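You operate a simulated robot arm through the tools that you are given. There is no shell and no other tool. Be economical: measure what you need, move in short steps, check, and stop when the job is done.

The job below is to be done with a simulated robot arm. You get a single attempt, and the scene is never put back.

TASK
Stop weigher 27, drain it, zero it and set its target to 150 g.

It is judged by the outcome, as a careful person would: the job done as asked, and still so three seconds after it is handed in. It fails if anything else is knocked over, pushed out of place, dropped, spilled or broken.

THE ROBOT
A 7-joint arm with a fingered hand on a trunk, on a base that drives. Base frame: it is fixed to the floor where the robot stands at the start and does not move with it; the origin is under the middle of the robot, x ahead of it, y to its left, z up. Readings come in m, degrees, newtons and seconds.
With the tool pointing down near the work surface it reaches from about 0.34 to 0.72 m from the robot's upright axis, wherever it stands. Its first joint turns from -69.0 to 172.0 degrees. Places, roughly: drain button of the line twenty-nine panel [4.2, 5.2, 0.9]; drain button of the line twenty-seven panel [0.7, -0.1, 0.9]; drain button of the line twenty-six panel [4, 4.9, 0.9]; screen of the line twenty-seven panel [0.6, 0, 1.2]; start button of the line twenty-nine panel [4.4, 5.5, 0.9]; start button of the line twenty-seven panel [0.5, 0.1, 0.9]; start button of the line twenty-six panel [4.1, 5.1, 0.9]; stop button of the line twenty-nine panel [4.3, 5.4, 0.9]; stop button of the line twenty-seven panel [0.6, 0, 0.9]; stop button of the line twenty-six panel [4.1, 5.1, 0.9]; target knob of the line twenty-nine panel [4.3, 5.4, 1]; target knob of the line twenty-seven panel [0.6, 0, 1]; target knob of the line twenty-six panel [4, 5, 1]; weigher 27 [0.2, 2.1, 2.9]; zero button of the line twenty-nine panel [4.3, 5.3, 0.9]; zero button of the line twenty-seven panel [0.7, 0, 0.9]. Payload 3.4 kg.
The TCP is the grasp point between the finger pads, 0.025 m short of the fingertips. In the tool frame z runs along the fingers and y along their closing line. Largest opening 0.088 m; the body of the gripper starts 0.029 m behind the TCP. The gripper is a hand of 4 fingers: y runs from the thumb to the fingers, the wrist lies at [-0.013, -0.097, -0.162] in the tool frame, and closing takes about 1.5 s.
Orientation is that of the tool frame in the base frame, as [roll, pitch, yaw] about the fixed x, y, z axes, in that order (R = Rz(yaw) Ry(pitch) Rx(roll)). With the fingers straight down and the wrist toward the robot, the tool's x, y and z point along [0, 1, 0], [1, 0, 0] and [0, 0, -1] of the base frame.

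THE INTERFACE
- The arm moves only by the tool servo_tool. Its arguments are lists of equal length, an entry for each row: "angular": the turn, a rotation vector about the base's x, y, z in units of 120 degrees (1.0 is 120 degrees), a list of three; "linear": the shift along the base's x, y, z in units of 300 mm (1.0 is 300 mm), a list of three. In form: {"angular": [[rx, ry, rz], ...], "linear": [[dx, dy, dz], ...]}. A call has 1 to 10 rows; each row is the pose to reach, as a shift and turn from the pose commanded when the call began. "grip" is the gripper command, from -1 (shut) to 1 (fully open), values between in proportion, set as the call begins (left out, the last holds). A call with a number of a shift or a turn outside -1 to 1 is refused whole. A row lasts 0.2 s, in which the tool goes at most 0.05 m and 8.6 degrees; a call with a longer step from one row to the next is refused whole, and so is a gripper value outside its range. A pose out of reach is approached as far as the arm can. The call stops where the force on the tool passes 40 N (or 10 N more than at its start, if that is more) or the arm is blocked; 0.2 s more then pass. The fingers move at their own pace (about 0.108 m/s each) and stop on an object; they squeeze with about 30 N. The grip force told is the motor's: it shows also when the fingers shut on nothing. Time passes only in rows, and 0.2 s behind the last, so rows that repeat a pose let the fingers close. The reply holds the time, the measured pose of the TCP, the force on the tool along the base axes, the opening and the grip force, in the units named above and with some noise, with the torque about the TCP (base axes, N m) and any sound that the robot's microphone picked up.
- Cameras (640 x 400 px; columns grow to the right, rows downward): "scene" is now at [0.1352, 0.0123, 1.4404]; the picture's right is [0.14, -0.99, -0.00], its down [-0.59, -0.08, -0.80] and it looks along [0.79, 0.11, -0.60] (base axes); focal length 266 px, centre (320, 200). "wrist" rides on the gripper at [0.064, -0.083, -0.098] in the tool frame; the picture's right is [-0.62, 0.37, -0.69], its down [-0.71, -0.63, 0.30] and it looks along [-0.33, 0.68, 0.65] (tool axes); focal length 265 px, centre (320, 200). There is no depth. A picture from a camera that has moved, and an enlarged one, comes with that camera's place and axes in the base frame and with its lens.
- capture(camera): a new picture of that camera. No time passes.
- raise_lower(by): slides the trunk up (or, below 0, down) by that many m; the arm and the scene camera ride with it, the base frame stays. It gives what a move gives, with no picture.
- base_move(legs): drives the robot by 1 to 6 legs, each [ahead, left, turn to the left] in m, m and degrees, along the robot's own axes; the way and the turn of a leg run together, so that a leg with both is an arc; at most 1.5 m and 180 degrees a leg. The arm and the cameras ride along, it lands a little off, and it stops where it bumps. It gives what a move gives.
- curl_fingers(index, middle, ring, thumb_bend, thumb_turn): sets how far each is bent, from 0 (flat) to 100 (curled in); at 30 the hand is open as for a grip, at 70 the pads meet at the TCP. One left out holds its place. A second passes; each finger stops where it meets its share of the squeeze, and holds until it gets a number again. A gripper value or a shape takes the hand back. It gives what a move gives, with no picture; readings hold the bend of each and the force on the fingers (four entries, about 0 where the hand has none), thumb and palm. thumb_turn goes from beside the hand (0) to across from the fingers (100), as for a grip.
- grasp_type(shape): the hand has 4 fingers and takes this shape, open, in about a second: jaw (thumb against the fingers, like two jaws); tri (thumb and two fingers); tip (a fingertip pinch); poke (one finger out to press); point (the index stretched); flat (the hand flat); cup (the hand cupped); fist (a fist). The gripper value then closes the fingers along that shape, each until it touches; the sizes above hold for jaw. It gives what a move gives, with no picture.
- head_to(pan, tilt): turns the head with the scene camera to pan (to the left, within 86 degrees either way) and tilt (down, from -29 to 69), counted from straight ahead of the robot. It gives what a move gives.
- inspect(camera, box): a new picture of the part [left, top, right, bottom] of that camera's present view, enlarged. No time passes.
- sign_off(): hands the job in; it is judged then, once.

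Go step by step. Nothing tells you exact positions but the pictures and the camera data: compare them with the known pose of the tool, close in by small moves and look again before you grip or let go. The budget is 120 turns and 78 pictures, counting those below and the enlarged ones. Unless the task says otherwise, let go and move clear before handing in, and close with one line.

The tools are called after "Call:" by a JSON object that holds its "op" and its "data". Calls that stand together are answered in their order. servo_tool: Moves the arm, as the interface text tells. Its arguments: {"type":"object","properties":{"angular":{"type":"array"},"linear":{"type":"array"},"grip":{"type":"number"}},"required":["angular","linear"]} The other tools are called the same way: raise_lower (by) slides the trunk up or down; grasp_type (shape) gives the hand a shape; curl_fingers (index, middle, ring, thumb_bend, thumb_turn) moves the fingers one by one; base_move (legs) drives the base; head_to (pan, tilt) turns the head that bears the scene camera; capture (camera) takes a picture; inspect (camera, box) takes an enlarged picture of a part of a camera's view; sign_off () hands the job in.

At the start:

```text
time: 0.0
tcp_pos: [0.4552, -0.043, 1.2483]
ee_rot: [-179.9, -0.1, 90.0]
force: [-0.9, 0.5, -0.3]
ft_torque: [-0.02, 0.01, -0.01]
finger_gap: 0.0877
gripper_force: 0.1
shape: jaw
bend: [30.0, 30.0, 30.0, 30.0, 98.0]
finger forces: [0.1, 0.1, 0.1, 0.0, 0.0, 0.0]
trunk travel left (down, up): [-0.75, 0.09]
robot x, y, heading: [0.0004, 0.0011, -0.0]
head pan, tilt: [8.1, 36.9]
```

scene: 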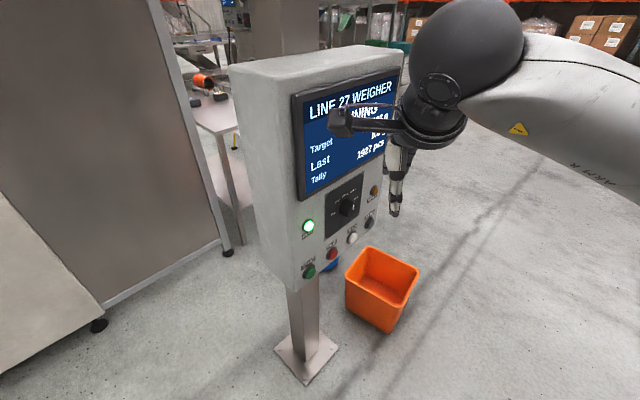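
wrist: 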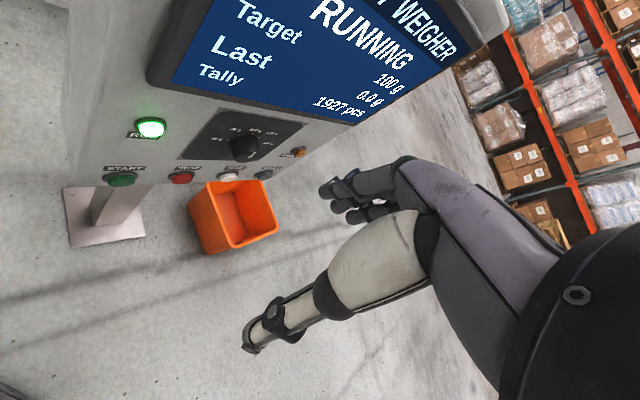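

The line 27 panel stands ahead with screen, target knob and a row of buttons; the arm partly hides it. I'll enlarge both views to read the labels.

Call:
{"op": "inspect", "data": {"camera": "scene", "box": [280, 160, 400, 290]}}

Call:
{"op": "inspect", "data": {"camera": "wrist", "box": [90, 90, 320, 210]}}

```text
3.08 times, centred on (340, 225) of scene
camera zoom: at [0.1352, 0.0123, 1.4404], right [0.14, -0.99, 0.0], down [-0.59, -0.08, -0.8], along [0.79, 0.11, -0.6], focal length 819 px, centre (258, 123)
```

zoom: 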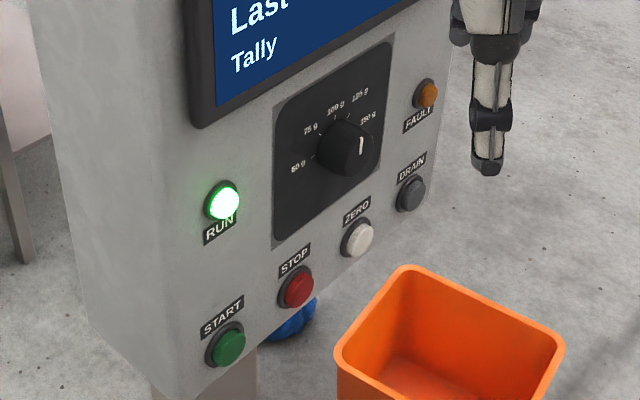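

```text
2.78 times, centred on (205, 150) of wrist
camera zoom: at [0.3732, 0.0204, 1.3471], right [0.37, -0.62, 0.69], down [-0.63, -0.71, -0.3], along [0.68, -0.32, -0.66], focal length 738 px, centre (640, 339)
```

zoom: 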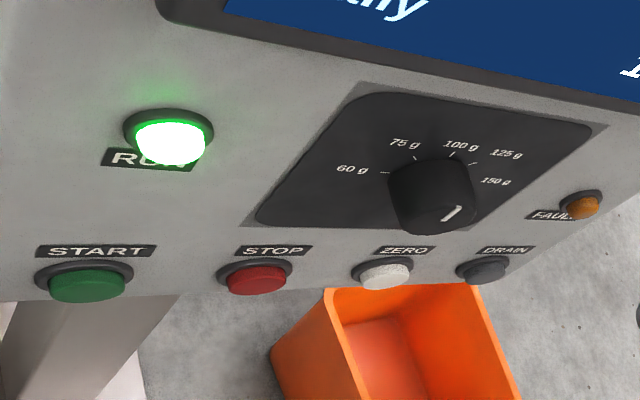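

Triangulating, the buttons lie about 0.087 m apart at z≈0.897: START (0.547, 0.095), STOP (0.617, 0.046), ZERO (0.688, -0.004), DRAIN (0.759, -0.054); knob at (0.641, 0.015, 1.04). The panel faces (-0.576, -0.818), so I want to drive round to face it; first I look at the floor to the right and at the weigher.

Call:
{"op": "head_to", "data": {"pan": -60, "tilt": 45}}

Call:
{"op": "capture", "data": {"camera": "scene"}}

Call:
{"op": "head_to", "data": {"pan": 80, "tilt": -10}}

Call:
{"op": "capture", "data": {"camera": "scene"}}

```text
time: 1.4
tcp_pos: [0.4554, -0.0441, 1.2493]
ee_rot: [-179.9, 0.0, 90.0]
force: [-0.2, -0.6, 0.1]
ft_torque: [-0.02, -0.02, 0.02]
finger_gap: 0.0878
gripper_force: 0.0
shape: jaw
bend: [30.0, 30.0, 30.0, 30.0, 98.0]
finger forces: [0.0, 0.0, 0.0, 0.0, 0.0, 0.0]
trunk travel left (down, up): [-0.75, 0.09]
robot x, y, heading: [0.0012, 0.0002, -0.0]
head pan, tilt: [-60.0, 45.0]
```

```text
73 pictures are left
camera scene: at [0.0898, -0.0703, 1.4284], right [-0.87, -0.5, 0.0], down [-0.35, 0.61, -0.71], along [0.35, -0.61, -0.71], focal length 266 px, centre (320, 200)
```

scene: 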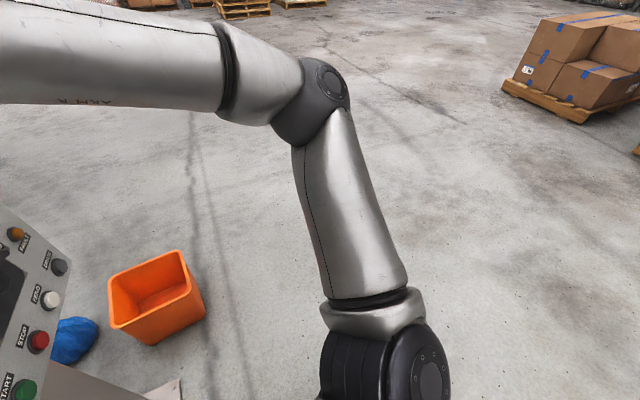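

```text
time: 3.6
tcp_pos: [0.4552, -0.0436, 1.2492]
ee_rot: [-179.9, -0.1, 90.0]
force: [1.1, 0.9, -0.2]
ft_torque: [0.0, -0.03, 0.0]
finger_gap: 0.0876
gripper_force: 0.1
shape: jaw
bend: [30.0, 30.0, 30.0, 30.0, 98.0]
finger forces: [0.0, 0.1, 0.0, 0.1, 0.1, 0.0]
trunk travel left (down, up): [-0.75, 0.09]
robot x, y, heading: [-0.0004, 0.0007, -0.1]
head pan, tilt: [80.0, -10.0]
```

```text
72 pictures are left
camera scene: at [0.0637, 0.0831, 1.5146], right [0.98, -0.17, 0.0], down [0.03, 0.17, -0.98], along [0.17, 0.97, 0.17], focal length 266 px, centre (320, 200)
```

scene: 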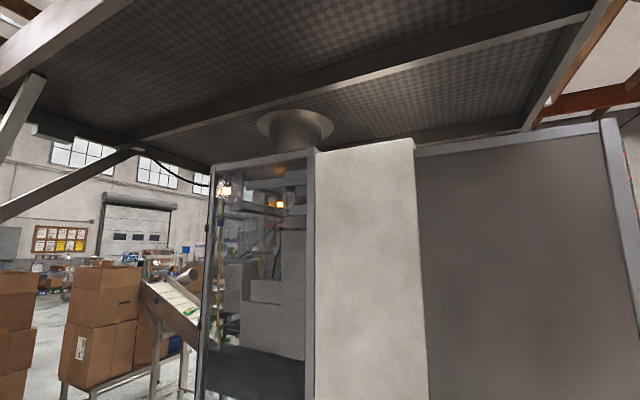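

The floor to the right is clear. I'll drive right, ahead, then turn left 55° to stand square to the panel.

Call:
{"op": "base_move", "data": {"legs": [[0, -0.51, 0], [0.3, 0, 0], [0, 0, 55]]}}

Call:
{"op": "head_to", "data": {"pan": 5, "tilt": 37}}

Call:
{"op": "capture", "data": {"camera": "scene"}}

Call:
{"op": "capture", "data": {"camera": "wrist"}}

```text
time: 10.7
tcp_pos: [0.5981, -0.1604, 1.2483]
ee_rot: [-179.8, -0.1, 144.5]
force: [-0.9, -0.7, 0.2]
ft_torque: [0.01, 0.01, 0.0]
finger_gap: 0.0876
gripper_force: 0.0
shape: jaw
bend: [30.0, 30.0, 30.0, 30.0, 98.0]
finger forces: [0.0, 0.0, 0.0, 0.0, 0.0, 0.1]
trunk travel left (down, up): [-0.75, 0.09]
robot x, y, heading: [0.301, -0.5041, 54.6]
head pan, tilt: [80.0, -10.0]
```

```text
time: 12.1
tcp_pos: [0.5985, -0.1596, 1.2479]
ee_rot: [-179.9, -0.1, 144.5]
force: [0.0, 0.3, 0.4]
ft_torque: [0.03, 0.01, 0.02]
finger_gap: 0.0877
gripper_force: 0.0
shape: jaw
bend: [30.0, 30.0, 30.0, 30.0, 98.0]
finger forces: [0.0, 0.1, 0.1, 0.1, 0.0, 0.1]
trunk travel left (down, up): [-0.75, 0.09]
robot x, y, heading: [0.3003, -0.5037, 54.6]
head pan, tilt: [5.0, 37.0]
```

```text
71 pictures are left
camera scene: at [0.3707, -0.3893, 1.4402], right [0.86, -0.51, 0.0], down [-0.3, -0.52, -0.8], along [0.4, 0.69, -0.6], focal length 266 px, centre (320, 200)
```

scene: 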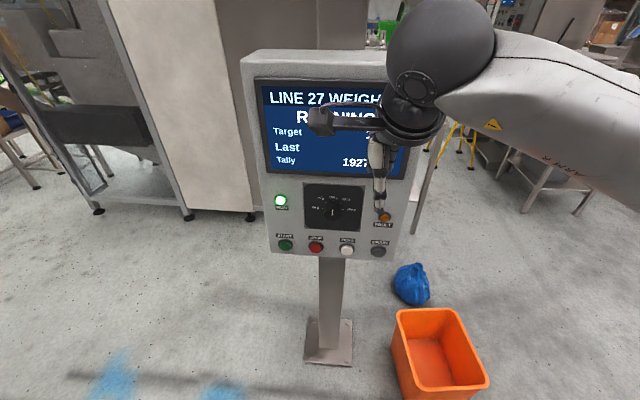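

```text
70 pictures are left
camera wrist: at [0.4991, -0.1905, 1.347], right [0.72, -0.06, 0.69], down [0.22, -0.93, -0.3], along [0.66, 0.37, -0.66], focal length 265 px, centre (320, 200)
```

wrist: 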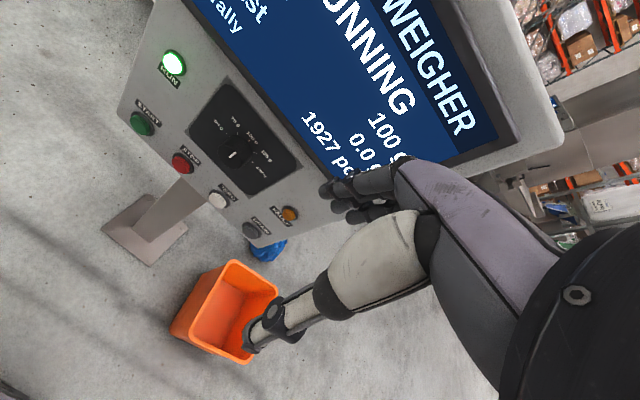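

The robot now stands square to the panel, which shows RUNNING with a target of 100 g. I'll read the dial close-up.

Call:
{"op": "inspect", "data": {"camera": "scene", "box": [265, 175, 405, 262]}}

Call:
{"op": "inspect", "data": {"camera": "wrist", "box": [120, 40, 320, 250]}}

Call:
{"op": "grasp_type", "data": {"shape": "poke"}}

Call:
{"op": "capture", "data": {"camera": "wrist"}}

```text
4.57 times, centred on (335, 218) of scene
camera zoom: at [0.3707, -0.3893, 1.4402], right [0.86, -0.51, 0.0], down [-0.3, -0.52, -0.8], along [0.4, 0.69, -0.6], focal length 1216 px, centre (251, 115)
```

zoom: 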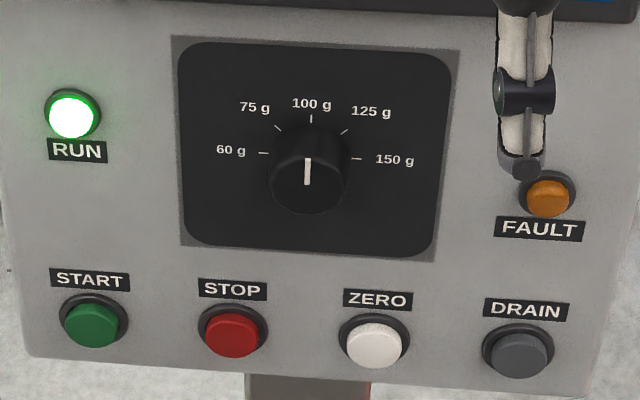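

```text
1.90 times, centred on (220, 145) of wrist
camera zoom: at [0.4991, -0.1905, 1.347], right [0.72, -0.06, 0.69], down [0.22, -0.93, -0.3], along [0.66, 0.37, -0.66], focal length 506 px, centre (510, 305)
```

zoom: 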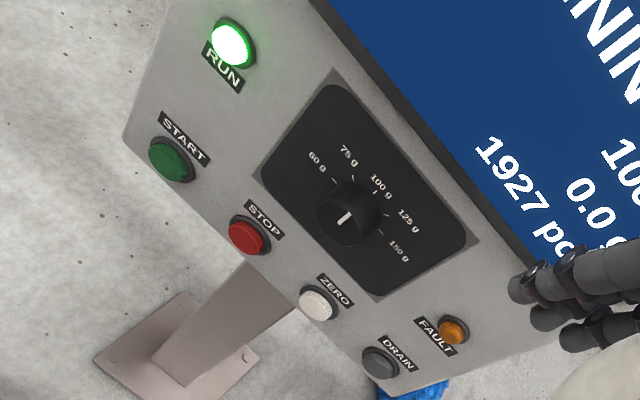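

```text
time: 13.0
tcp_pos: [0.5993, -0.1611, 1.2481]
ee_rot: [-180.0, 0.1, 144.5]
force: [-0.2, -1.2, -0.4]
ft_torque: [0.0, -0.02, -0.03]
finger_gap: 0.0001
gripper_force: 0.1
shape: poke
bend: [70.0, 70.0, 99.0, 100.0, 100.0]
finger forces: [0.2, 0.0, 0.0, 0.1, 0.0, 0.1]
trunk travel left (down, up): [-0.75, 0.09]
robot x, y, heading: [0.297, -0.5031, 54.4]
head pan, tilt: [5.0, 37.0]
```

```text
67 pictures are left
camera wrist: at [0.4991, -0.1905, 1.347], right [0.72, -0.06, 0.69], down [0.22, -0.93, -0.3], along [0.66, 0.37, -0.66], focal length 265 px, centre (320, 200)
```

wrist: 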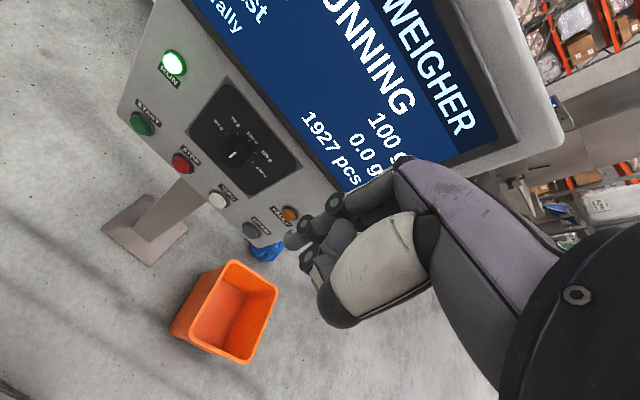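

The pointer is at 100 g and 150 g lies a quarter turn clockwise. Next I turn the hand so the fingers point forward at the panel.

Call:
{"op": "servo_tool", "data": {"angular": [[0.051, -0.0363, 0], [0.102, -0.0726, 0], [0.153, -0.109, 0], [0.204, -0.145, 0], [0.255, -0.182, 0], [0.305, -0.218, 0]], "linear": [[0, 0, 0], [0, 0, 0], [0, 0, 0], [0, 0, 0], [0, 0, 0], [0, 0, 0]]}}

Call:
{"op": "servo_tool", "data": {"angular": [[0.051, -0.0363, 0], [0.102, -0.0726, 0], [0.153, -0.109, 0], [0.204, -0.145, 0], [0.255, -0.182, 0], [0.305, -0.218, 0]], "linear": [[0, 0, 0], [0, 0, 0], [0, 0, 0], [0, 0, 0], [0, 0, 0], [0, 0, 0]]}}

Call:
{"op": "raise_lower", "data": {"by": -0.33}}

Call:
{"op": "capture", "data": {"camera": "scene"}}

Call:
{"op": "capture", "data": {"camera": "wrist"}}

```text
time: 14.4
tcp_pos: [0.5987, -0.1602, 1.2494]
ee_rot: [135.1, -0.1, 144.6]
force: [0.8, 0.2, -0.6]
ft_torque: [-0.02, -0.01, 0.03]
finger_gap: 0.0
gripper_force: 0.0
shape: poke
bend: [70.0, 70.0, 99.0, 100.0, 100.0]
finger forces: [0.1, 0.0, 0.0, 0.0, 0.1, 0.0]
trunk travel left (down, up): [-0.75, 0.09]
robot x, y, heading: [0.3003, -0.5049, 54.6]
head pan, tilt: [5.0, 37.0]
```

```text
time: 15.8
tcp_pos: [0.5976, -0.1607, 1.2479]
ee_rot: [90.0, 0.1, 144.8]
force: [-0.5, 0.1, -0.3]
ft_torque: [-0.01, 0.02, 0.0]
finger_gap: 0.0002
gripper_force: 0.1
shape: poke
bend: [70.0, 70.0, 99.0, 100.0, 100.0]
finger forces: [0.1, 0.0, 0.0, 0.0, 0.0, 0.1]
trunk travel left (down, up): [-0.75, 0.09]
robot x, y, heading: [0.2996, -0.5005, 54.3]
head pan, tilt: [5.0, 37.0]
```

```text
time: 19.1
tcp_pos: [0.5981, -0.1599, 0.9181]
ee_rot: [90.1, 0.0, 144.6]
force: [0.6, 1.1, 0.4]
ft_torque: [0.01, 0.0, 0.02]
finger_gap: 0.0
gripper_force: 0.1
shape: poke
bend: [70.0, 70.0, 99.0, 100.0, 100.0]
finger forces: [0.1, 0.0, 0.0, 0.0, 0.0, 0.0]
trunk travel left (down, up): [-0.42, 0.42]
robot x, y, heading: [0.3025, -0.5096, 54.8]
head pan, tilt: [5.0, 37.0]
```

```text
66 pictures are left
camera scene: at [0.3707, -0.3894, 1.1102], right [0.86, -0.51, 0.0], down [-0.31, -0.52, -0.8], along [0.41, 0.69, -0.6], focal length 266 px, centre (320, 200)
```

scene: 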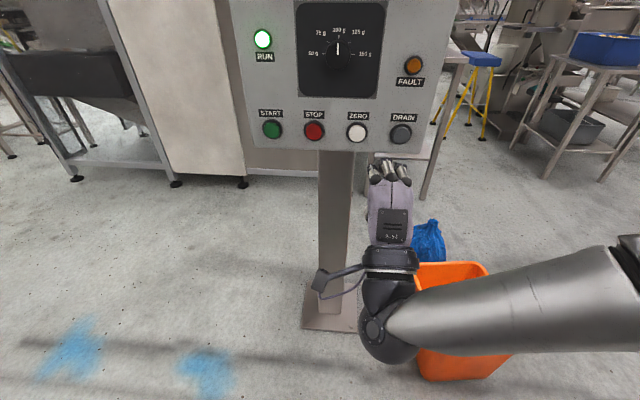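

```text
65 pictures are left
camera wrist: at [0.4901, -0.2032, 0.8354], right [0.1, -0.92, 0.37], down [0.76, -0.17, -0.63], along [0.64, 0.35, 0.68], focal length 265 px, centre (320, 200)
```

wrist: 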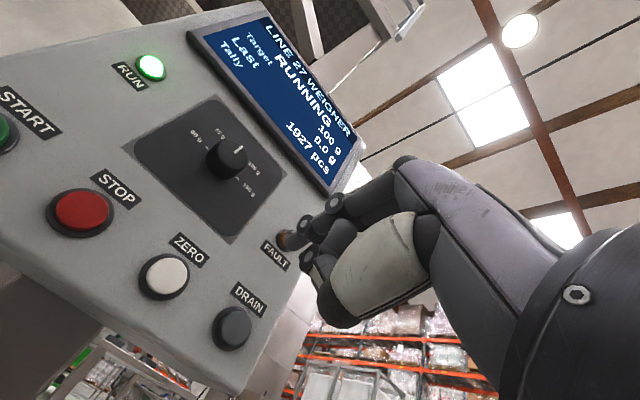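

The hand now points at the panel. I'll look closely at the fingertips to see which protrudes.

Call:
{"op": "inspect", "data": {"camera": "scene", "box": [300, 100, 440, 200]}}

Call:
{"op": "inspect", "data": {"camera": "wrist", "box": [250, 140, 410, 340]}}

```text
4.00 times, centred on (370, 150) of scene
camera zoom: at [0.3707, -0.3894, 1.1102], right [0.86, -0.51, 0.0], down [-0.31, -0.52, -0.8], along [0.41, 0.69, -0.6], focal length 1064 px, centre (120, 400)
```

zoom: 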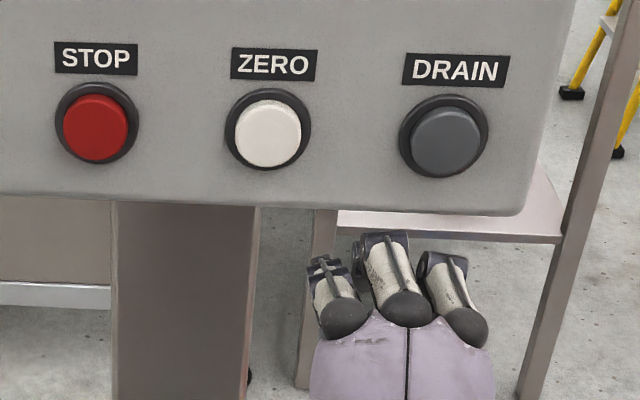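

```text
2.00 times, centred on (330, 240) of wrist
camera zoom: at [0.4901, -0.2032, 0.8354], right [0.1, -0.92, 0.37], down [0.76, -0.17, -0.63], along [0.64, 0.35, 0.68], focal length 531 px, centre (300, 120)
```

zoom: 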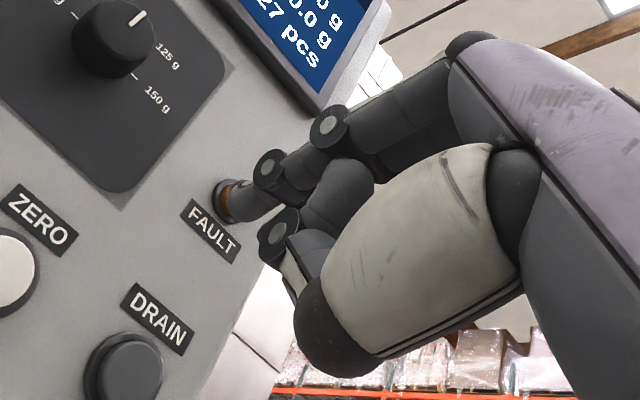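

The left finger lies on the tool axis but the middle one also protrudes; I'll curl the middle away so only the index presses.

Call:
{"op": "curl_fingers", "data": {"index": 70, "middle": 100, "ring": 100}}

Call:
{"op": "inspect", "data": {"camera": "scene", "box": [300, 100, 440, 200]}}

Call:
{"op": "inspect", "data": {"camera": "wrist", "box": [250, 140, 410, 340]}}

```text
time: 20.1
tcp_pos: [0.5989, -0.1606, 0.9174]
ee_rot: [90.1, 0.0, 144.5]
force: [0.3, 0.5, 0.4]
ft_torque: [0.01, 0.02, 0.0]
finger_gap: 0.0236
gripper_force: 0.1
shape: fingers
bend: [70.0, 100.0, 100.0, 100.0, 100.0]
finger forces: [0.1, 0.1, 0.0, 0.0, 0.0, 0.0]
trunk travel left (down, up): [-0.42, 0.42]
robot x, y, heading: [0.3012, -0.5085, 54.4]
head pan, tilt: [5.0, 37.0]
```

```text
4.00 times, centred on (370, 150) of scene
camera zoom: at [0.3707, -0.3894, 1.1102], right [0.86, -0.51, 0.0], down [-0.31, -0.52, -0.8], along [0.41, 0.69, -0.6], focal length 1064 px, centre (120, 400)
```

zoom: 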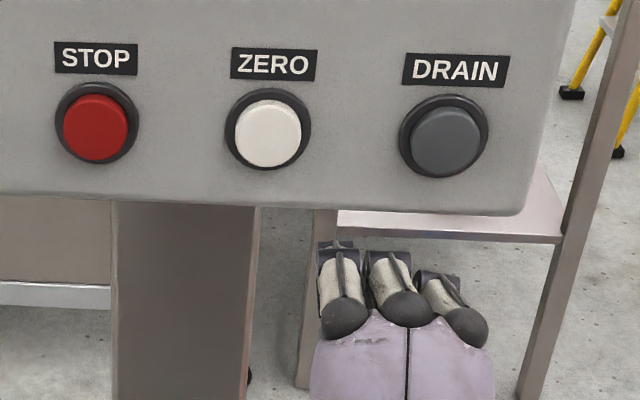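

```text
2.00 times, centred on (330, 240) of wrist
camera zoom: at [0.4901, -0.2032, 0.8353], right [0.1, -0.92, 0.37], down [0.76, -0.17, -0.63], along [0.64, 0.35, 0.68], focal length 531 px, centre (300, 120)
```

zoom: 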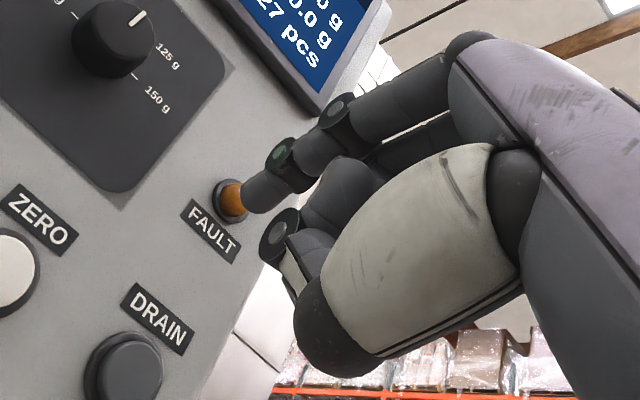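

The index tip is now clearly the foremost point, near the tool axis and about 6 mm high. I'll move in line with STOP and forward to some 6 cm short of it.

Call:
{"op": "servo_tool", "data": {"angular": [[0, 0, 0], [0, 0, 0], [0, 0, 0], [0, 0, 0], [0, 0, 0]], "linear": [[-0.1, 0.07, -0.03], [-0.2, 0.14, -0.06], [-0.285, 0.203, -0.087], [-0.198, 0.325, -0.087], [-0.111, 0.447, -0.087]]}}

Call:
{"op": "inspect", "data": {"camera": "scene", "box": [250, 90, 390, 190]}}

Call:
{"op": "capture", "data": {"camera": "wrist"}}

```text
time: 21.3
tcp_pos: [0.565, -0.0248, 0.8912]
ee_rot: [90.1, 0.0, 144.5]
force: [-0.3, 0.2, 0.3]
ft_torque: [0.06, -0.01, 0.0]
finger_gap: 0.0238
gripper_force: 0.0
shape: fingers
bend: [70.0, 100.0, 100.0, 100.0, 100.0]
finger forces: [0.0, 0.0, 0.0, 0.0, 0.0, 0.1]
trunk travel left (down, up): [-0.42, 0.42]
robot x, y, heading: [0.2983, -0.5041, 54.4]
head pan, tilt: [5.0, 37.0]
```

```text
4.00 times, centred on (320, 140) of scene
camera zoom: at [0.3709, -0.3891, 1.1101], right [0.86, -0.51, 0.0], down [-0.31, -0.52, -0.8], along [0.41, 0.69, -0.6], focal length 1064 px, centre (320, 440)
```

zoom: 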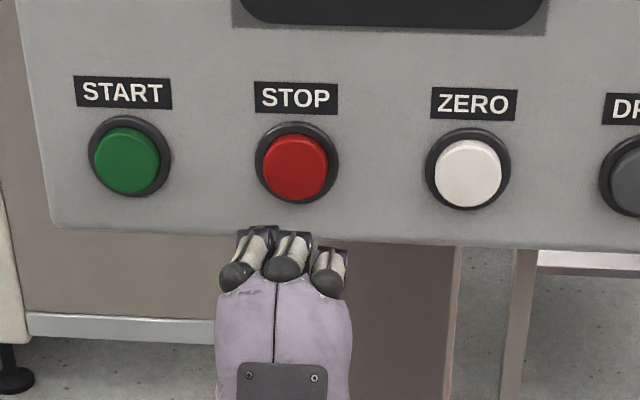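

```text
59 pictures are left
camera wrist: at [0.4568, -0.0676, 0.8082], right [0.1, -0.92, 0.37], down [0.76, -0.17, -0.63], along [0.64, 0.35, 0.68], focal length 265 px, centre (320, 200)
```

wrist: 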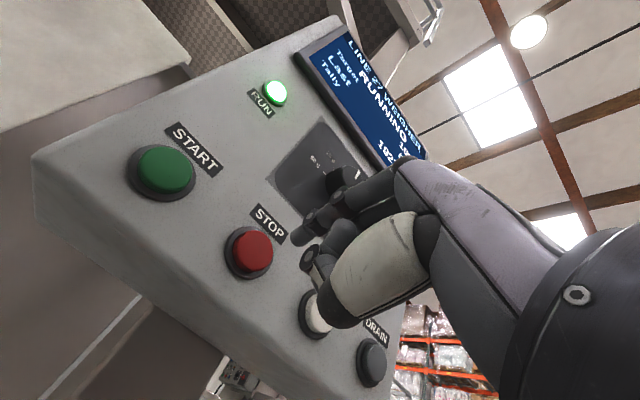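

Nearly in line with STOP; I check the fingertip alignment more closely.

Call:
{"op": "inspect", "data": {"camera": "scene", "box": [290, 115, 340, 165]}}

Call:
{"op": "inspect", "data": {"camera": "wrist", "box": [200, 190, 360, 310]}}

```text
8.00 times, centred on (315, 140) of scene
camera zoom: at [0.3709, -0.3891, 1.1101], right [0.86, -0.51, 0.0], down [-0.31, -0.52, -0.8], along [0.41, 0.69, -0.6], focal length 2128 px, centre (360, 680)
```

zoom: 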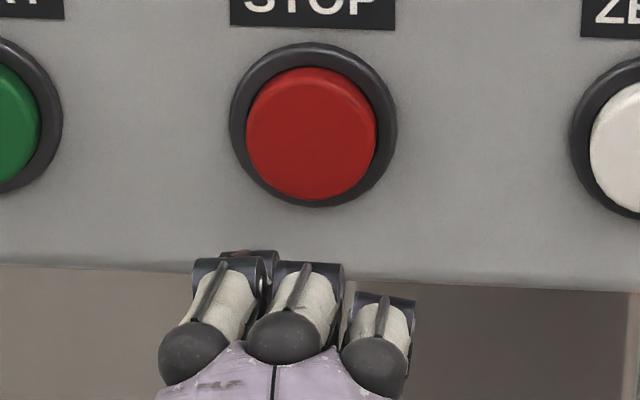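

```text
3.33 times, centred on (280, 250) of wrist
camera zoom: at [0.4568, -0.0676, 0.8082], right [0.1, -0.92, 0.37], down [0.76, -0.17, -0.63], along [0.64, 0.35, 0.68], focal length 885 px, centre (453, 33)
```

zoom: 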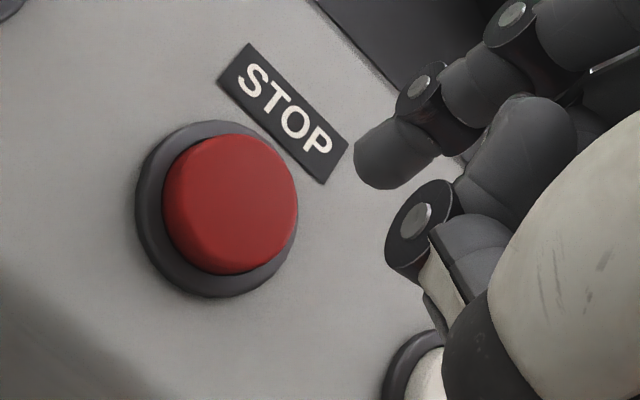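

The tip is about 5 mm left and slightly low of STOP's centre; I correct and advance to about 1 cm off.

Call:
{"op": "servo_tool", "data": {"angular": [[0, 0, 0], [0, 0, 0], [0, 0, 0]], "linear": [[0.0136, -0.0097, 0.017], [0.062, 0.058, 0.017], [0.1106, 0.1263, 0.017]]}}

Call:
{"op": "inspect", "data": {"camera": "wrist", "box": [200, 190, 360, 310]}}

Call:
{"op": "inspect", "data": {"camera": "scene", "box": [270, 95, 350, 165]}}

```text
time: 22.1
tcp_pos: [0.599, 0.0126, 0.8982]
ee_rot: [90.1, 0.0, 144.5]
force: [-1.2, -0.2, -1.5]
ft_torque: [0.0, -0.01, 0.0]
finger_gap: 0.0238
gripper_force: 0.1
shape: fingers
bend: [70.0, 100.0, 100.0, 100.0, 100.0]
finger forces: [0.0, 0.0, 0.0, 0.0, 0.0, 0.0]
trunk travel left (down, up): [-0.42, 0.42]
robot x, y, heading: [0.3027, -0.5019, 54.5]
head pan, tilt: [5.0, 37.0]
```

```text
3.33 times, centred on (280, 250) of wrist
camera zoom: at [0.49, -0.0299, 0.8143], right [0.1, -0.92, 0.37], down [0.76, -0.17, -0.63], along [0.64, 0.35, 0.68], focal length 885 px, centre (453, 33)
```

zoom: 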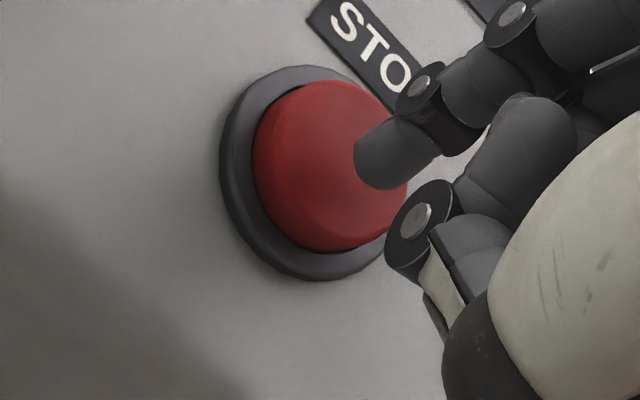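

```text
5.71 times, centred on (310, 130) of scene
camera zoom: at [0.3708, -0.3891, 1.1101], right [0.86, -0.51, 0.0], down [-0.31, -0.52, -0.8], along [0.41, 0.69, -0.6], focal length 1520 px, centre (377, 600)
```

zoom: 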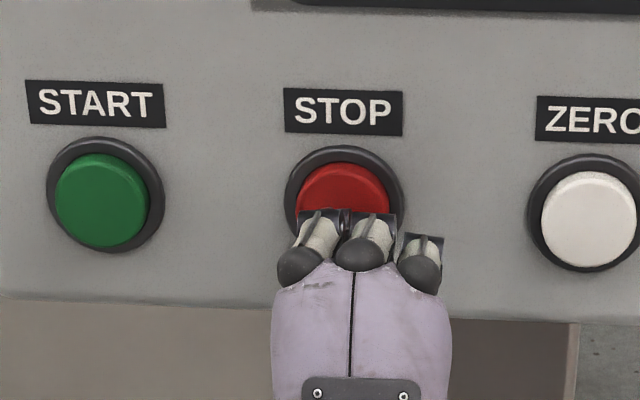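

Aligned with STOP. Pressing forward in small steps.

Call:
{"op": "servo_tool", "data": {"angular": [[0, 0, 0], [0, 0, 0], [0, 0, 0], [0, 0, 0]], "linear": [[0.0097, 0.0136, 0], [0.0194, 0.0272, 0], [0.029, 0.0407, 0], [0.0339, 0.0475, 0]]}}

Call:
{"op": "capture", "data": {"camera": "wrist"}}

```text
time: 23.1
tcp_pos: [0.6065, 0.0226, 0.9011]
ee_rot: [89.8, 0.0, 144.6]
force: [-9.8, -15.3, 4.5]
ft_torque: [0.17, -0.07, 0.11]
finger_gap: 0.0221
gripper_force: 9.3
shape: fingers
bend: [71.0, 100.0, 100.0, 100.0, 100.0]
finger forces: [18.3, 0.0, 0.0, 0.1, 0.0, 0.0]
trunk travel left (down, up): [-0.42, 0.42]
robot x, y, heading: [0.2945, -0.5108, 54.6]
head pan, tilt: [5.0, 37.0]
heard: click
```

```text
54 pictures are left
camera wrist: at [0.4976, -0.0194, 0.817], right [0.1, -0.93, 0.37], down [0.76, -0.16, -0.63], along [0.64, 0.34, 0.69], focal length 265 px, centre (320, 200)
```

wrist: 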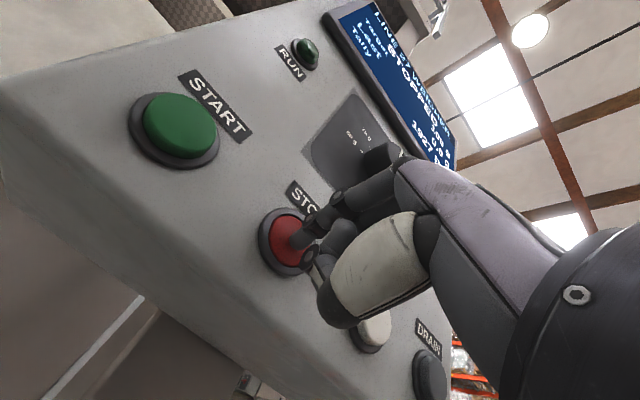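

The screen reads STOPPED and the run lamp is out. Now I back off and slide over to DRAIN.

Call:
{"op": "servo_tool", "data": {"angular": [[0, 0, 0], [0, 0, 0], [0, 0, 0], [0, 0, 0], [0, 0, 0], [0, 0, 0]], "linear": [[-0.0775, -0.1085, 0], [0.0225, -0.1805, 0], [0.1225, -0.2515, 0], [0.2225, -0.323, 0], [0.3225, -0.394, 0], [0.3925, -0.4445, 0]]}}

Call:
{"op": "inspect", "data": {"camera": "wrist", "box": [200, 190, 360, 310]}}

Call:
{"op": "capture", "data": {"camera": "scene"}}

```text
time: 24.5
tcp_pos: [0.7265, -0.1069, 0.8992]
ee_rot: [90.2, 0.1, 144.7]
force: [0.3, 0.6, 0.5]
ft_torque: [-0.03, 0.02, 0.0]
finger_gap: 0.0235
gripper_force: 0.0
shape: fingers
bend: [70.0, 100.0, 100.0, 100.0, 100.0]
finger forces: [0.0, 0.1, 0.0, 0.0, 0.0, 0.1]
trunk travel left (down, up): [-0.42, 0.42]
robot x, y, heading: [0.2975, -0.51, 54.5]
head pan, tilt: [5.0, 37.0]
```

```text
3.33 times, centred on (280, 250) of wrist
camera zoom: at [0.6174, -0.1499, 0.8147], right [0.1, -0.92, 0.37], down [0.76, -0.17, -0.63], along [0.64, 0.35, 0.68], focal length 885 px, centre (453, 33)
```

zoom: 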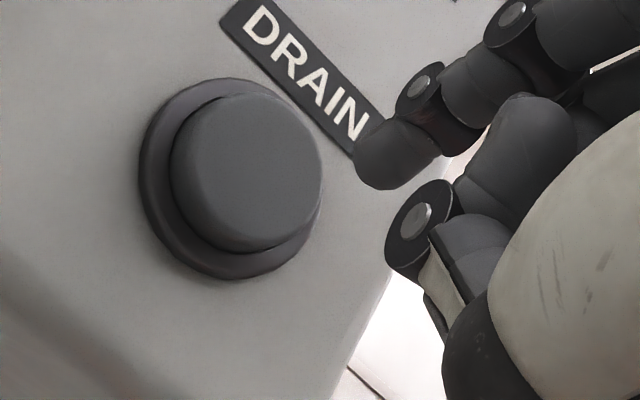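

```text
52 pictures are left
camera scene: at [0.3708, -0.3895, 1.1102], right [0.86, -0.51, 0.0], down [-0.31, -0.52, -0.8], along [0.41, 0.69, -0.6], focal length 266 px, centre (320, 200)
```

scene: 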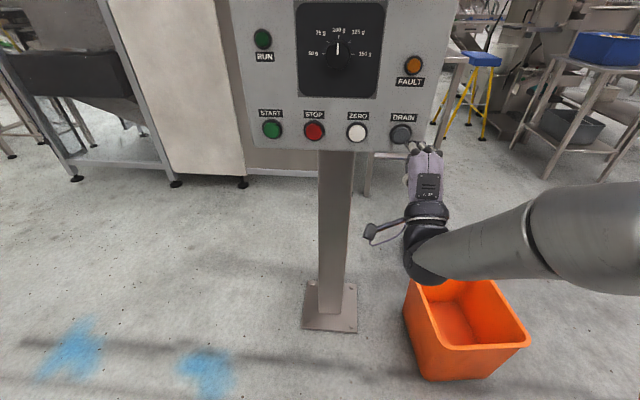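

DRAIN is lined up within a few mm. Pressing it.

Call:
{"op": "servo_tool", "data": {"angular": [[0, 0, 0], [0, 0, 0], [0, 0, 0], [0, 0, 0], [0, 0, 0]], "linear": [[0.021, 0.0465, 0], [0.046, 0.082, 0], [0.0617, 0.1035, 0], [0.0714, 0.117, 0], [0.081, 0.1306, 0]]}}

Call:
{"op": "capture", "data": {"camera": "wrist"}}

```text
time: 25.7
tcp_pos: [0.7458, -0.0726, 0.9041]
ee_rot: [89.5, 0.0, 144.3]
force: [-18.4, -25.8, 8.2]
ft_torque: [0.19, -0.04, 0.24]
finger_gap: 0.0202
gripper_force: 15.4
shape: fingers
bend: [72.0, 100.0, 100.0, 100.0, 100.0]
finger forces: [31.5, 0.0, 0.1, 0.1, 0.1, 0.0]
trunk travel left (down, up): [-0.42, 0.42]
robot x, y, heading: [0.3009, -0.5126, 54.4]
head pan, tilt: [5.0, 37.0]
heard: click
```

```text
51 pictures are left
camera wrist: at [0.6384, -0.1156, 0.8198], right [0.1, -0.93, 0.36], down [0.76, -0.16, -0.63], along [0.64, 0.34, 0.69], focal length 265 px, centre (320, 200)
```

wrist: 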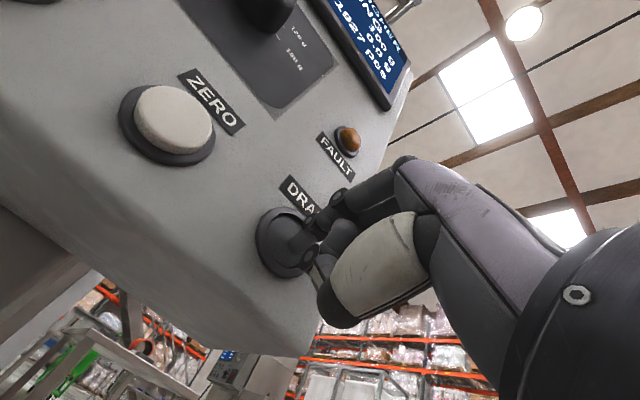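

Click heard. I read the screen before letting go, in case it drains only while held.

Call:
{"op": "inspect", "data": {"camera": "wrist", "box": [310, 0, 430, 120]}}

```text
3.33 times, centred on (370, 60) of wrist
camera zoom: at [0.6384, -0.1156, 0.8198], right [0.1, -0.93, 0.36], down [0.76, -0.16, -0.63], along [0.64, 0.34, 0.69], focal length 885 px, centre (153, 667)
```

zoom: 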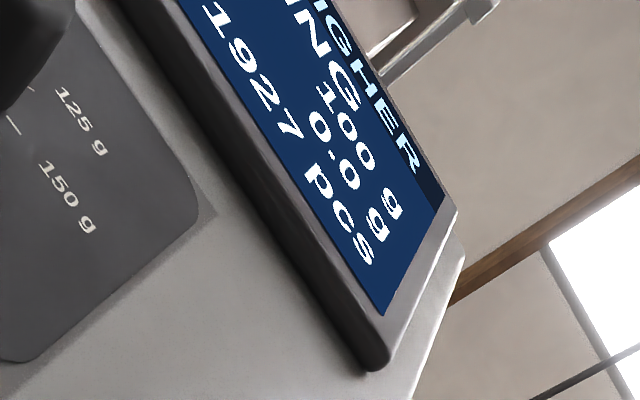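

It shows "...NG", i.e. DRAINING. I back off, raise the head and watch whether draining carries on by itself.

Call:
{"op": "servo_tool", "data": {"angular": [[0, 0, 0], [0, 0, 0]], "linear": [[-0.04, -0.056, 0], [-0.0872, -0.122, 0]]}}

Call:
{"op": "head_to", "data": {"pan": 5, "tilt": 10}}

Call:
{"op": "capture", "data": {"camera": "scene"}}

```text
time: 26.3
tcp_pos: [0.7246, -0.103, 0.8979]
ee_rot: [90.2, 0.1, 144.4]
force: [-0.2, -0.7, 0.1]
ft_torque: [-0.01, 0.07, 0.02]
finger_gap: 0.024
gripper_force: 0.1
shape: fingers
bend: [70.0, 100.0, 100.0, 100.0, 100.0]
finger forces: [0.0, 0.1, 0.0, 0.0, 0.0, 0.1]
trunk travel left (down, up): [-0.42, 0.42]
robot x, y, heading: [0.3001, -0.5031, 54.4]
head pan, tilt: [5.0, 37.0]
```

```text
time: 27.2
tcp_pos: [0.7247, -0.1045, 0.8976]
ee_rot: [90.1, 0.0, 144.6]
force: [-0.5, 0.4, 0.1]
ft_torque: [0.0, -0.03, 0.01]
finger_gap: 0.0238
gripper_force: 0.1
shape: fingers
bend: [70.0, 100.0, 100.0, 100.0, 100.0]
finger forces: [0.0, 0.0, 0.0, 0.0, 0.0, 0.0]
trunk travel left (down, up): [-0.42, 0.42]
robot x, y, heading: [0.2976, -0.5069, 54.4]
head pan, tilt: [5.0, 10.0]
```

```text
49 pictures are left
camera scene: at [0.3738, -0.3842, 1.1533], right [0.86, -0.51, 0.0], down [-0.09, -0.15, -0.98], along [0.5, 0.85, -0.17], focal length 266 px, centre (320, 200)
```

scene: 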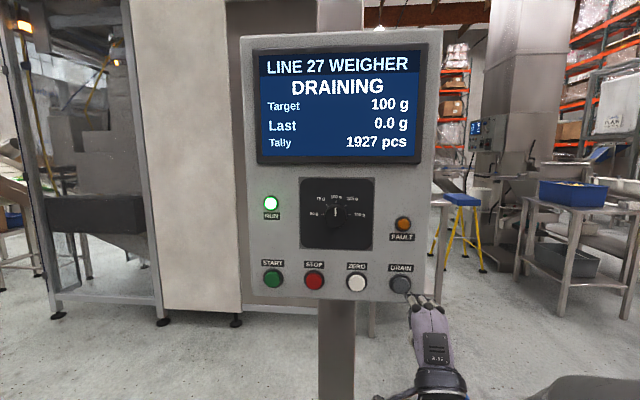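

DRAINING continues by itself. Meanwhile I slide to ZERO and wait for it to finish.

Call:
{"op": "servo_tool", "data": {"angular": [[0, 0, 0], [0, 0, 0], [0, 0, 0], [0, 0, 0], [0, 0, 0], [0, 0, 0], [0, 0, 0], [0, 0, 0], [0, 0, 0], [0, 0, 0]], "linear": [[-0.118, 0.0843, 0], [-0.236, 0.1685, 0], [-0.236, 0.1685, 0], [-0.236, 0.1685, 0], [-0.236, 0.1685, 0], [-0.236, 0.1685, 0], [-0.236, 0.1685, 0], [-0.236, 0.1685, 0], [-0.236, 0.1685, 0], [-0.236, 0.1685, 0]]}}

Call:
{"op": "capture", "data": {"camera": "scene"}}

Call:
{"op": "inspect", "data": {"camera": "wrist", "box": [200, 190, 360, 310]}}

```text
time: 29.4
tcp_pos: [0.6532, -0.0533, 0.8984]
ee_rot: [90.0, 0.0, 144.6]
force: [0.2, -1.2, 0.2]
ft_torque: [0.02, -0.01, -0.01]
finger_gap: 0.0238
gripper_force: 0.0
shape: fingers
bend: [70.0, 100.0, 100.0, 100.0, 100.0]
finger forces: [0.0, 0.0, 0.0, 0.0, 0.1, 0.0]
trunk travel left (down, up): [-0.42, 0.42]
robot x, y, heading: [0.2972, -0.5018, 54.8]
head pan, tilt: [5.0, 10.0]
```

```text
48 pictures are left
camera scene: at [0.3738, -0.3842, 1.1533], right [0.86, -0.51, 0.0], down [-0.09, -0.15, -0.98], along [0.5, 0.85, -0.17], focal length 266 px, centre (320, 200)
```

scene: 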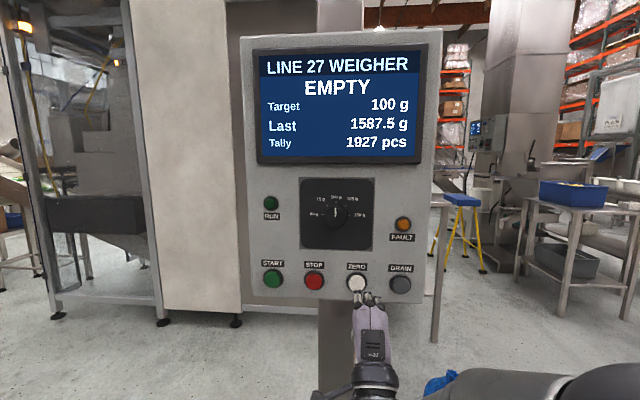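

```text
3.33 times, centred on (280, 250) of wrist
camera zoom: at [0.5448, -0.0968, 0.8153], right [0.1, -0.92, 0.37], down [0.76, -0.17, -0.63], along [0.64, 0.35, 0.68], focal length 885 px, centre (453, 33)
```

zoom: 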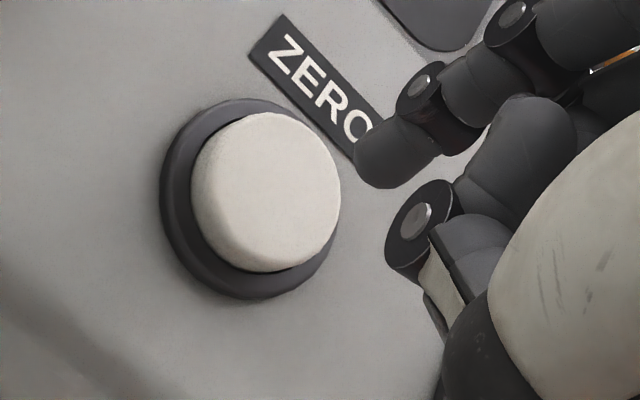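

EMPTY. The finger is lined up with ZERO; pressing.

Call:
{"op": "servo_tool", "data": {"angular": [[0, 0, 0], [0, 0, 0], [0, 0, 0], [0, 0, 0], [0, 0, 0]], "linear": [[0.029, 0.0407, 0], [0.0542, 0.076, 0], [0.0697, 0.0977, 0], [0.0794, 0.111, 0], [0.0862, 0.1207, 0]]}}

Call:
{"op": "inspect", "data": {"camera": "scene", "box": [240, 30, 440, 155]}}

Call:
{"op": "servo_tool", "data": {"angular": [[0, 0, 0], [0, 0, 0], [0, 0, 0], [0, 0, 0]], "linear": [[-0.08, -0.112, 0], [-0.17, -0.238, 0], [-0.25, -0.35, 0], [-0.25, -0.35, 0.1]]}}

Call:
{"op": "capture", "data": {"camera": "scene"}}

```text
time: 30.6
tcp_pos: [0.6754, -0.0227, 0.9035]
ee_rot: [89.3, 0.1, 144.6]
force: [-18.7, -24.3, 7.7]
ft_torque: [0.19, -0.07, 0.21]
finger_gap: 0.0207
gripper_force: 15.0
shape: fingers
bend: [72.0, 100.0, 100.0, 100.0, 100.0]
finger forces: [30.4, 0.0, 0.0, 0.0, 0.0, 0.0]
trunk travel left (down, up): [-0.42, 0.42]
robot x, y, heading: [0.2971, -0.5029, 54.4]
head pan, tilt: [5.0, 10.0]
heard: click
```

```text
3.20 times, centred on (340, 92) of scene
camera zoom: at [0.3688, -0.3907, 1.1545], right [0.86, -0.51, 0.0], down [-0.08, -0.14, -0.99], along [0.5, 0.85, -0.17], focal length 851 px, centre (256, 544)
```

zoom: 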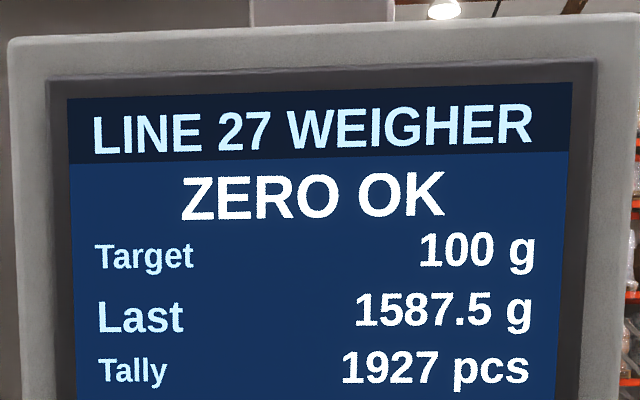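

```text
time: 31.6
tcp_pos: [0.6038, -0.1223, 0.9267]
ee_rot: [90.1, 0.0, 144.6]
force: [-0.5, -0.1, -0.2]
ft_torque: [0.02, 0.02, -0.02]
finger_gap: 0.0237
gripper_force: 0.0
shape: fingers
bend: [70.0, 100.0, 100.0, 100.0, 100.0]
finger forces: [0.1, 0.0, 0.0, 0.0, 0.0, 0.0]
trunk travel left (down, up): [-0.42, 0.42]
robot x, y, heading: [0.2974, -0.5024, 54.6]
head pan, tilt: [5.0, 10.0]
```

```text
45 pictures are left
camera scene: at [0.3737, -0.3844, 1.1534], right [0.86, -0.51, 0.0], down [-0.09, -0.15, -0.98], along [0.5, 0.85, -0.17], focal length 266 px, centre (320, 200)
```

scene: 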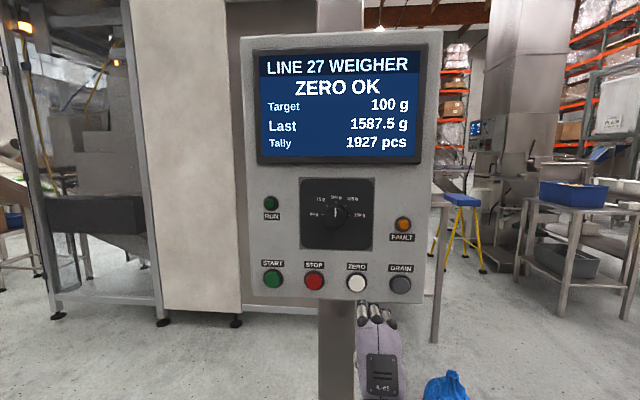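

ZERO OK. Now the target knob: I switch to the jaw shape, raise the trunk to knob height and measure the knob.

Call:
{"op": "grasp_type", "data": {"shape": "jaw"}}

Call:
{"op": "inspect", "data": {"camera": "scene", "box": [290, 170, 390, 255]}}

Call:
{"op": "raise_lower", "data": {"by": 0.11}}

Call:
{"op": "servo_tool", "data": {"angular": [[-0.0377, -0.0528, 0], [-0.0753, -0.1056, 0], [-0.113, -0.158, 0], [-0.151, -0.211, 0], [-0.188, -0.264, 0], [-0.226, -0.317, 0], [-0.264, -0.369, 0], [-0.301, -0.422, 0], [-0.339, -0.475, 0]], "linear": [[0, 0, 0], [0, 0, 0], [0, 0, 0], [0, 0, 0], [0, 0, 0], [0, 0, 0], [0, 0, 0], [0, 0, 0], [0, 0, 0]]}}

Call:
{"op": "capture", "data": {"camera": "scene"}}

Call:
{"op": "capture", "data": {"camera": "wrist"}}

```text
time: 32.5
tcp_pos: [0.6045, -0.1223, 0.9281]
ee_rot: [90.1, 0.0, 144.4]
force: [0.6, 0.0, -0.6]
ft_torque: [-0.02, 0.0, 0.0]
finger_gap: 0.0878
gripper_force: 0.1
shape: jaw
bend: [30.0, 30.0, 30.0, 30.0, 98.0]
finger forces: [0.1, 0.0, 0.1, 0.0, 0.0, 0.0]
trunk travel left (down, up): [-0.42, 0.42]
robot x, y, heading: [0.3002, -0.5031, 54.5]
head pan, tilt: [5.0, 10.0]
```

```text
4.71 times, centred on (340, 212) of scene
camera zoom: at [0.3737, -0.3842, 1.1533], right [0.86, -0.51, 0.0], down [-0.09, -0.15, -0.98], along [0.5, 0.85, -0.17], focal length 1252 px, centre (226, 141)
```

zoom: 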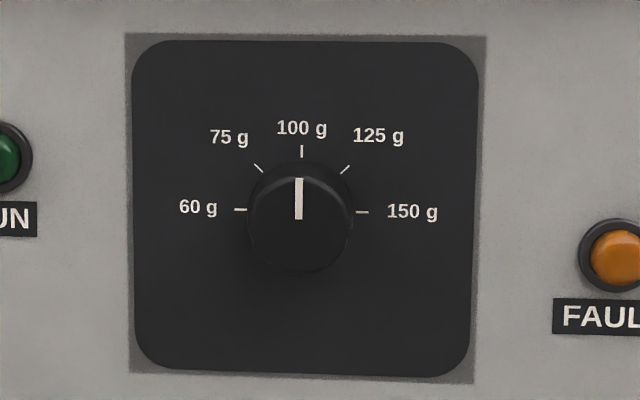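

```text
time: 33.9
tcp_pos: [0.6044, -0.1223, 1.0375]
ee_rot: [90.0, 0.0, 144.6]
force: [0.3, 0.3, 0.0]
ft_torque: [0.0, 0.03, 0.02]
finger_gap: 0.088
gripper_force: 0.2
shape: jaw
bend: [30.0, 30.0, 30.0, 30.0, 98.0]
finger forces: [0.1, 0.0, 0.1, 0.0, 0.1, 0.0]
trunk travel left (down, up): [-0.53, 0.31]
robot x, y, heading: [0.2958, -0.5049, 54.5]
head pan, tilt: [5.0, 10.0]
```

```text
time: 35.9
tcp_pos: [0.6043, -0.1227, 1.0374]
ee_rot: [90.3, 70.2, 144.7]
force: [0.6, -0.2, -0.6]
ft_torque: [0.03, 0.01, -0.02]
finger_gap: 0.0879
gripper_force: 0.1
shape: jaw
bend: [30.0, 30.0, 30.0, 30.0, 98.0]
finger forces: [0.0, 0.0, 0.1, 0.1, 0.0, 0.0]
trunk travel left (down, up): [-0.53, 0.31]
robot x, y, heading: [0.2996, -0.5036, 54.7]
head pan, tilt: [5.0, 10.0]
```

```text
43 pictures are left
camera scene: at [0.374, -0.3844, 1.2634], right [0.86, -0.51, 0.0], down [-0.09, -0.15, -0.98], along [0.5, 0.85, -0.17], focal length 266 px, centre (320, 200)
```

scene: 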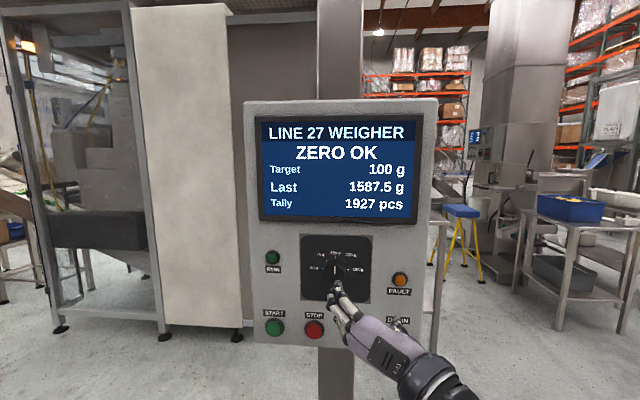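

```text
42 pictures are left
camera wrist: at [0.5947, -0.2351, 0.9493], right [-0.51, -0.48, 0.71], down [0.86, -0.24, 0.46], along [-0.05, 0.84, 0.54], focal length 265 px, centre (320, 200)
```

wrist: 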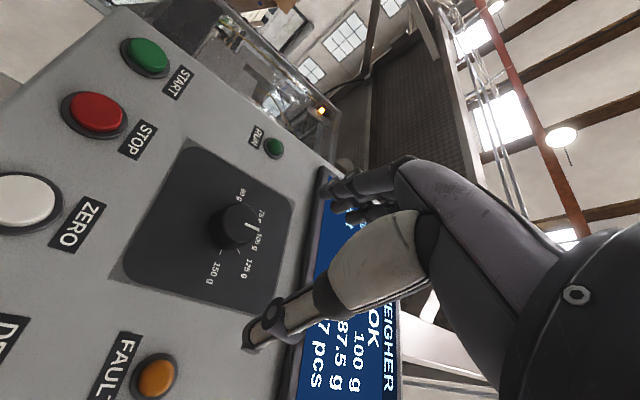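

The knob is about 42 mm across, centred at lateral 0.515, z 1.038, front face at 0.386 along my forward line. I align the hand on its axis and advance part way.

Call:
{"op": "servo_tool", "data": {"angular": [[0, 0, 0], [0, 0, 0], [0, 0, 0], [0, 0, 0]], "linear": [[-0.066, 0.048, 0.003], [-0.133, 0.095, 0.003], [-0.055, 0.204, 0.003], [0.022, 0.312, 0.003]]}}

Call:
{"op": "capture", "data": {"camera": "wrist"}}

Call:
{"op": "inspect", "data": {"camera": "scene", "box": [280, 220, 400, 320]}}

```text
time: 36.9
tcp_pos: [0.6112, -0.0275, 1.0382]
ee_rot: [89.9, 70.0, 144.4]
force: [-0.2, -0.2, 0.6]
ft_torque: [-0.01, 0.01, -0.01]
finger_gap: 0.088
gripper_force: 0.1
shape: jaw
bend: [30.0, 30.0, 30.0, 30.0, 98.0]
finger forces: [0.0, 0.0, 0.1, 0.0, 0.0, 0.1]
trunk travel left (down, up): [-0.53, 0.31]
robot x, y, heading: [0.3031, -0.5092, 54.4]
head pan, tilt: [5.0, 10.0]
```

```text
41 pictures are left
camera wrist: at [0.6013, -0.1408, 0.9504], right [-0.51, -0.48, 0.71], down [0.86, -0.24, 0.46], along [-0.05, 0.84, 0.54], focal length 265 px, centre (320, 200)
```

wrist: 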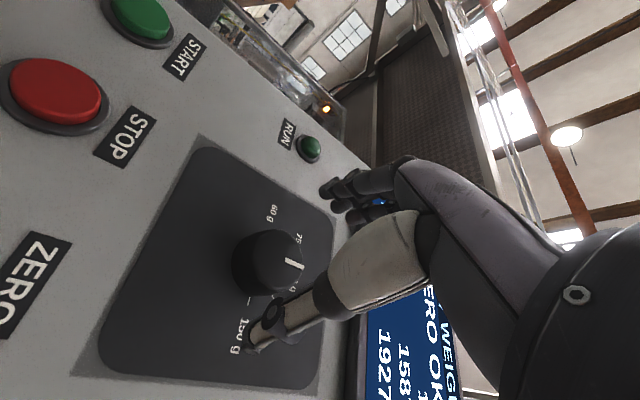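

```text
4.00 times, centred on (340, 270) of scene
camera zoom: at [0.3739, -0.3833, 1.2632], right [0.86, -0.51, 0.0], down [-0.09, -0.15, -0.98], along [0.5, 0.85, -0.17], focal length 1064 px, centre (240, -80)
```

zoom: 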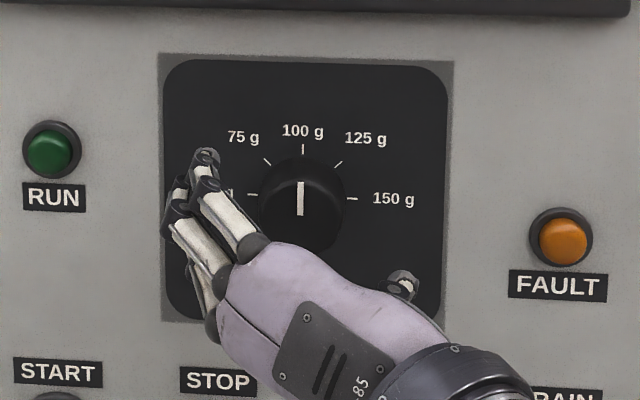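

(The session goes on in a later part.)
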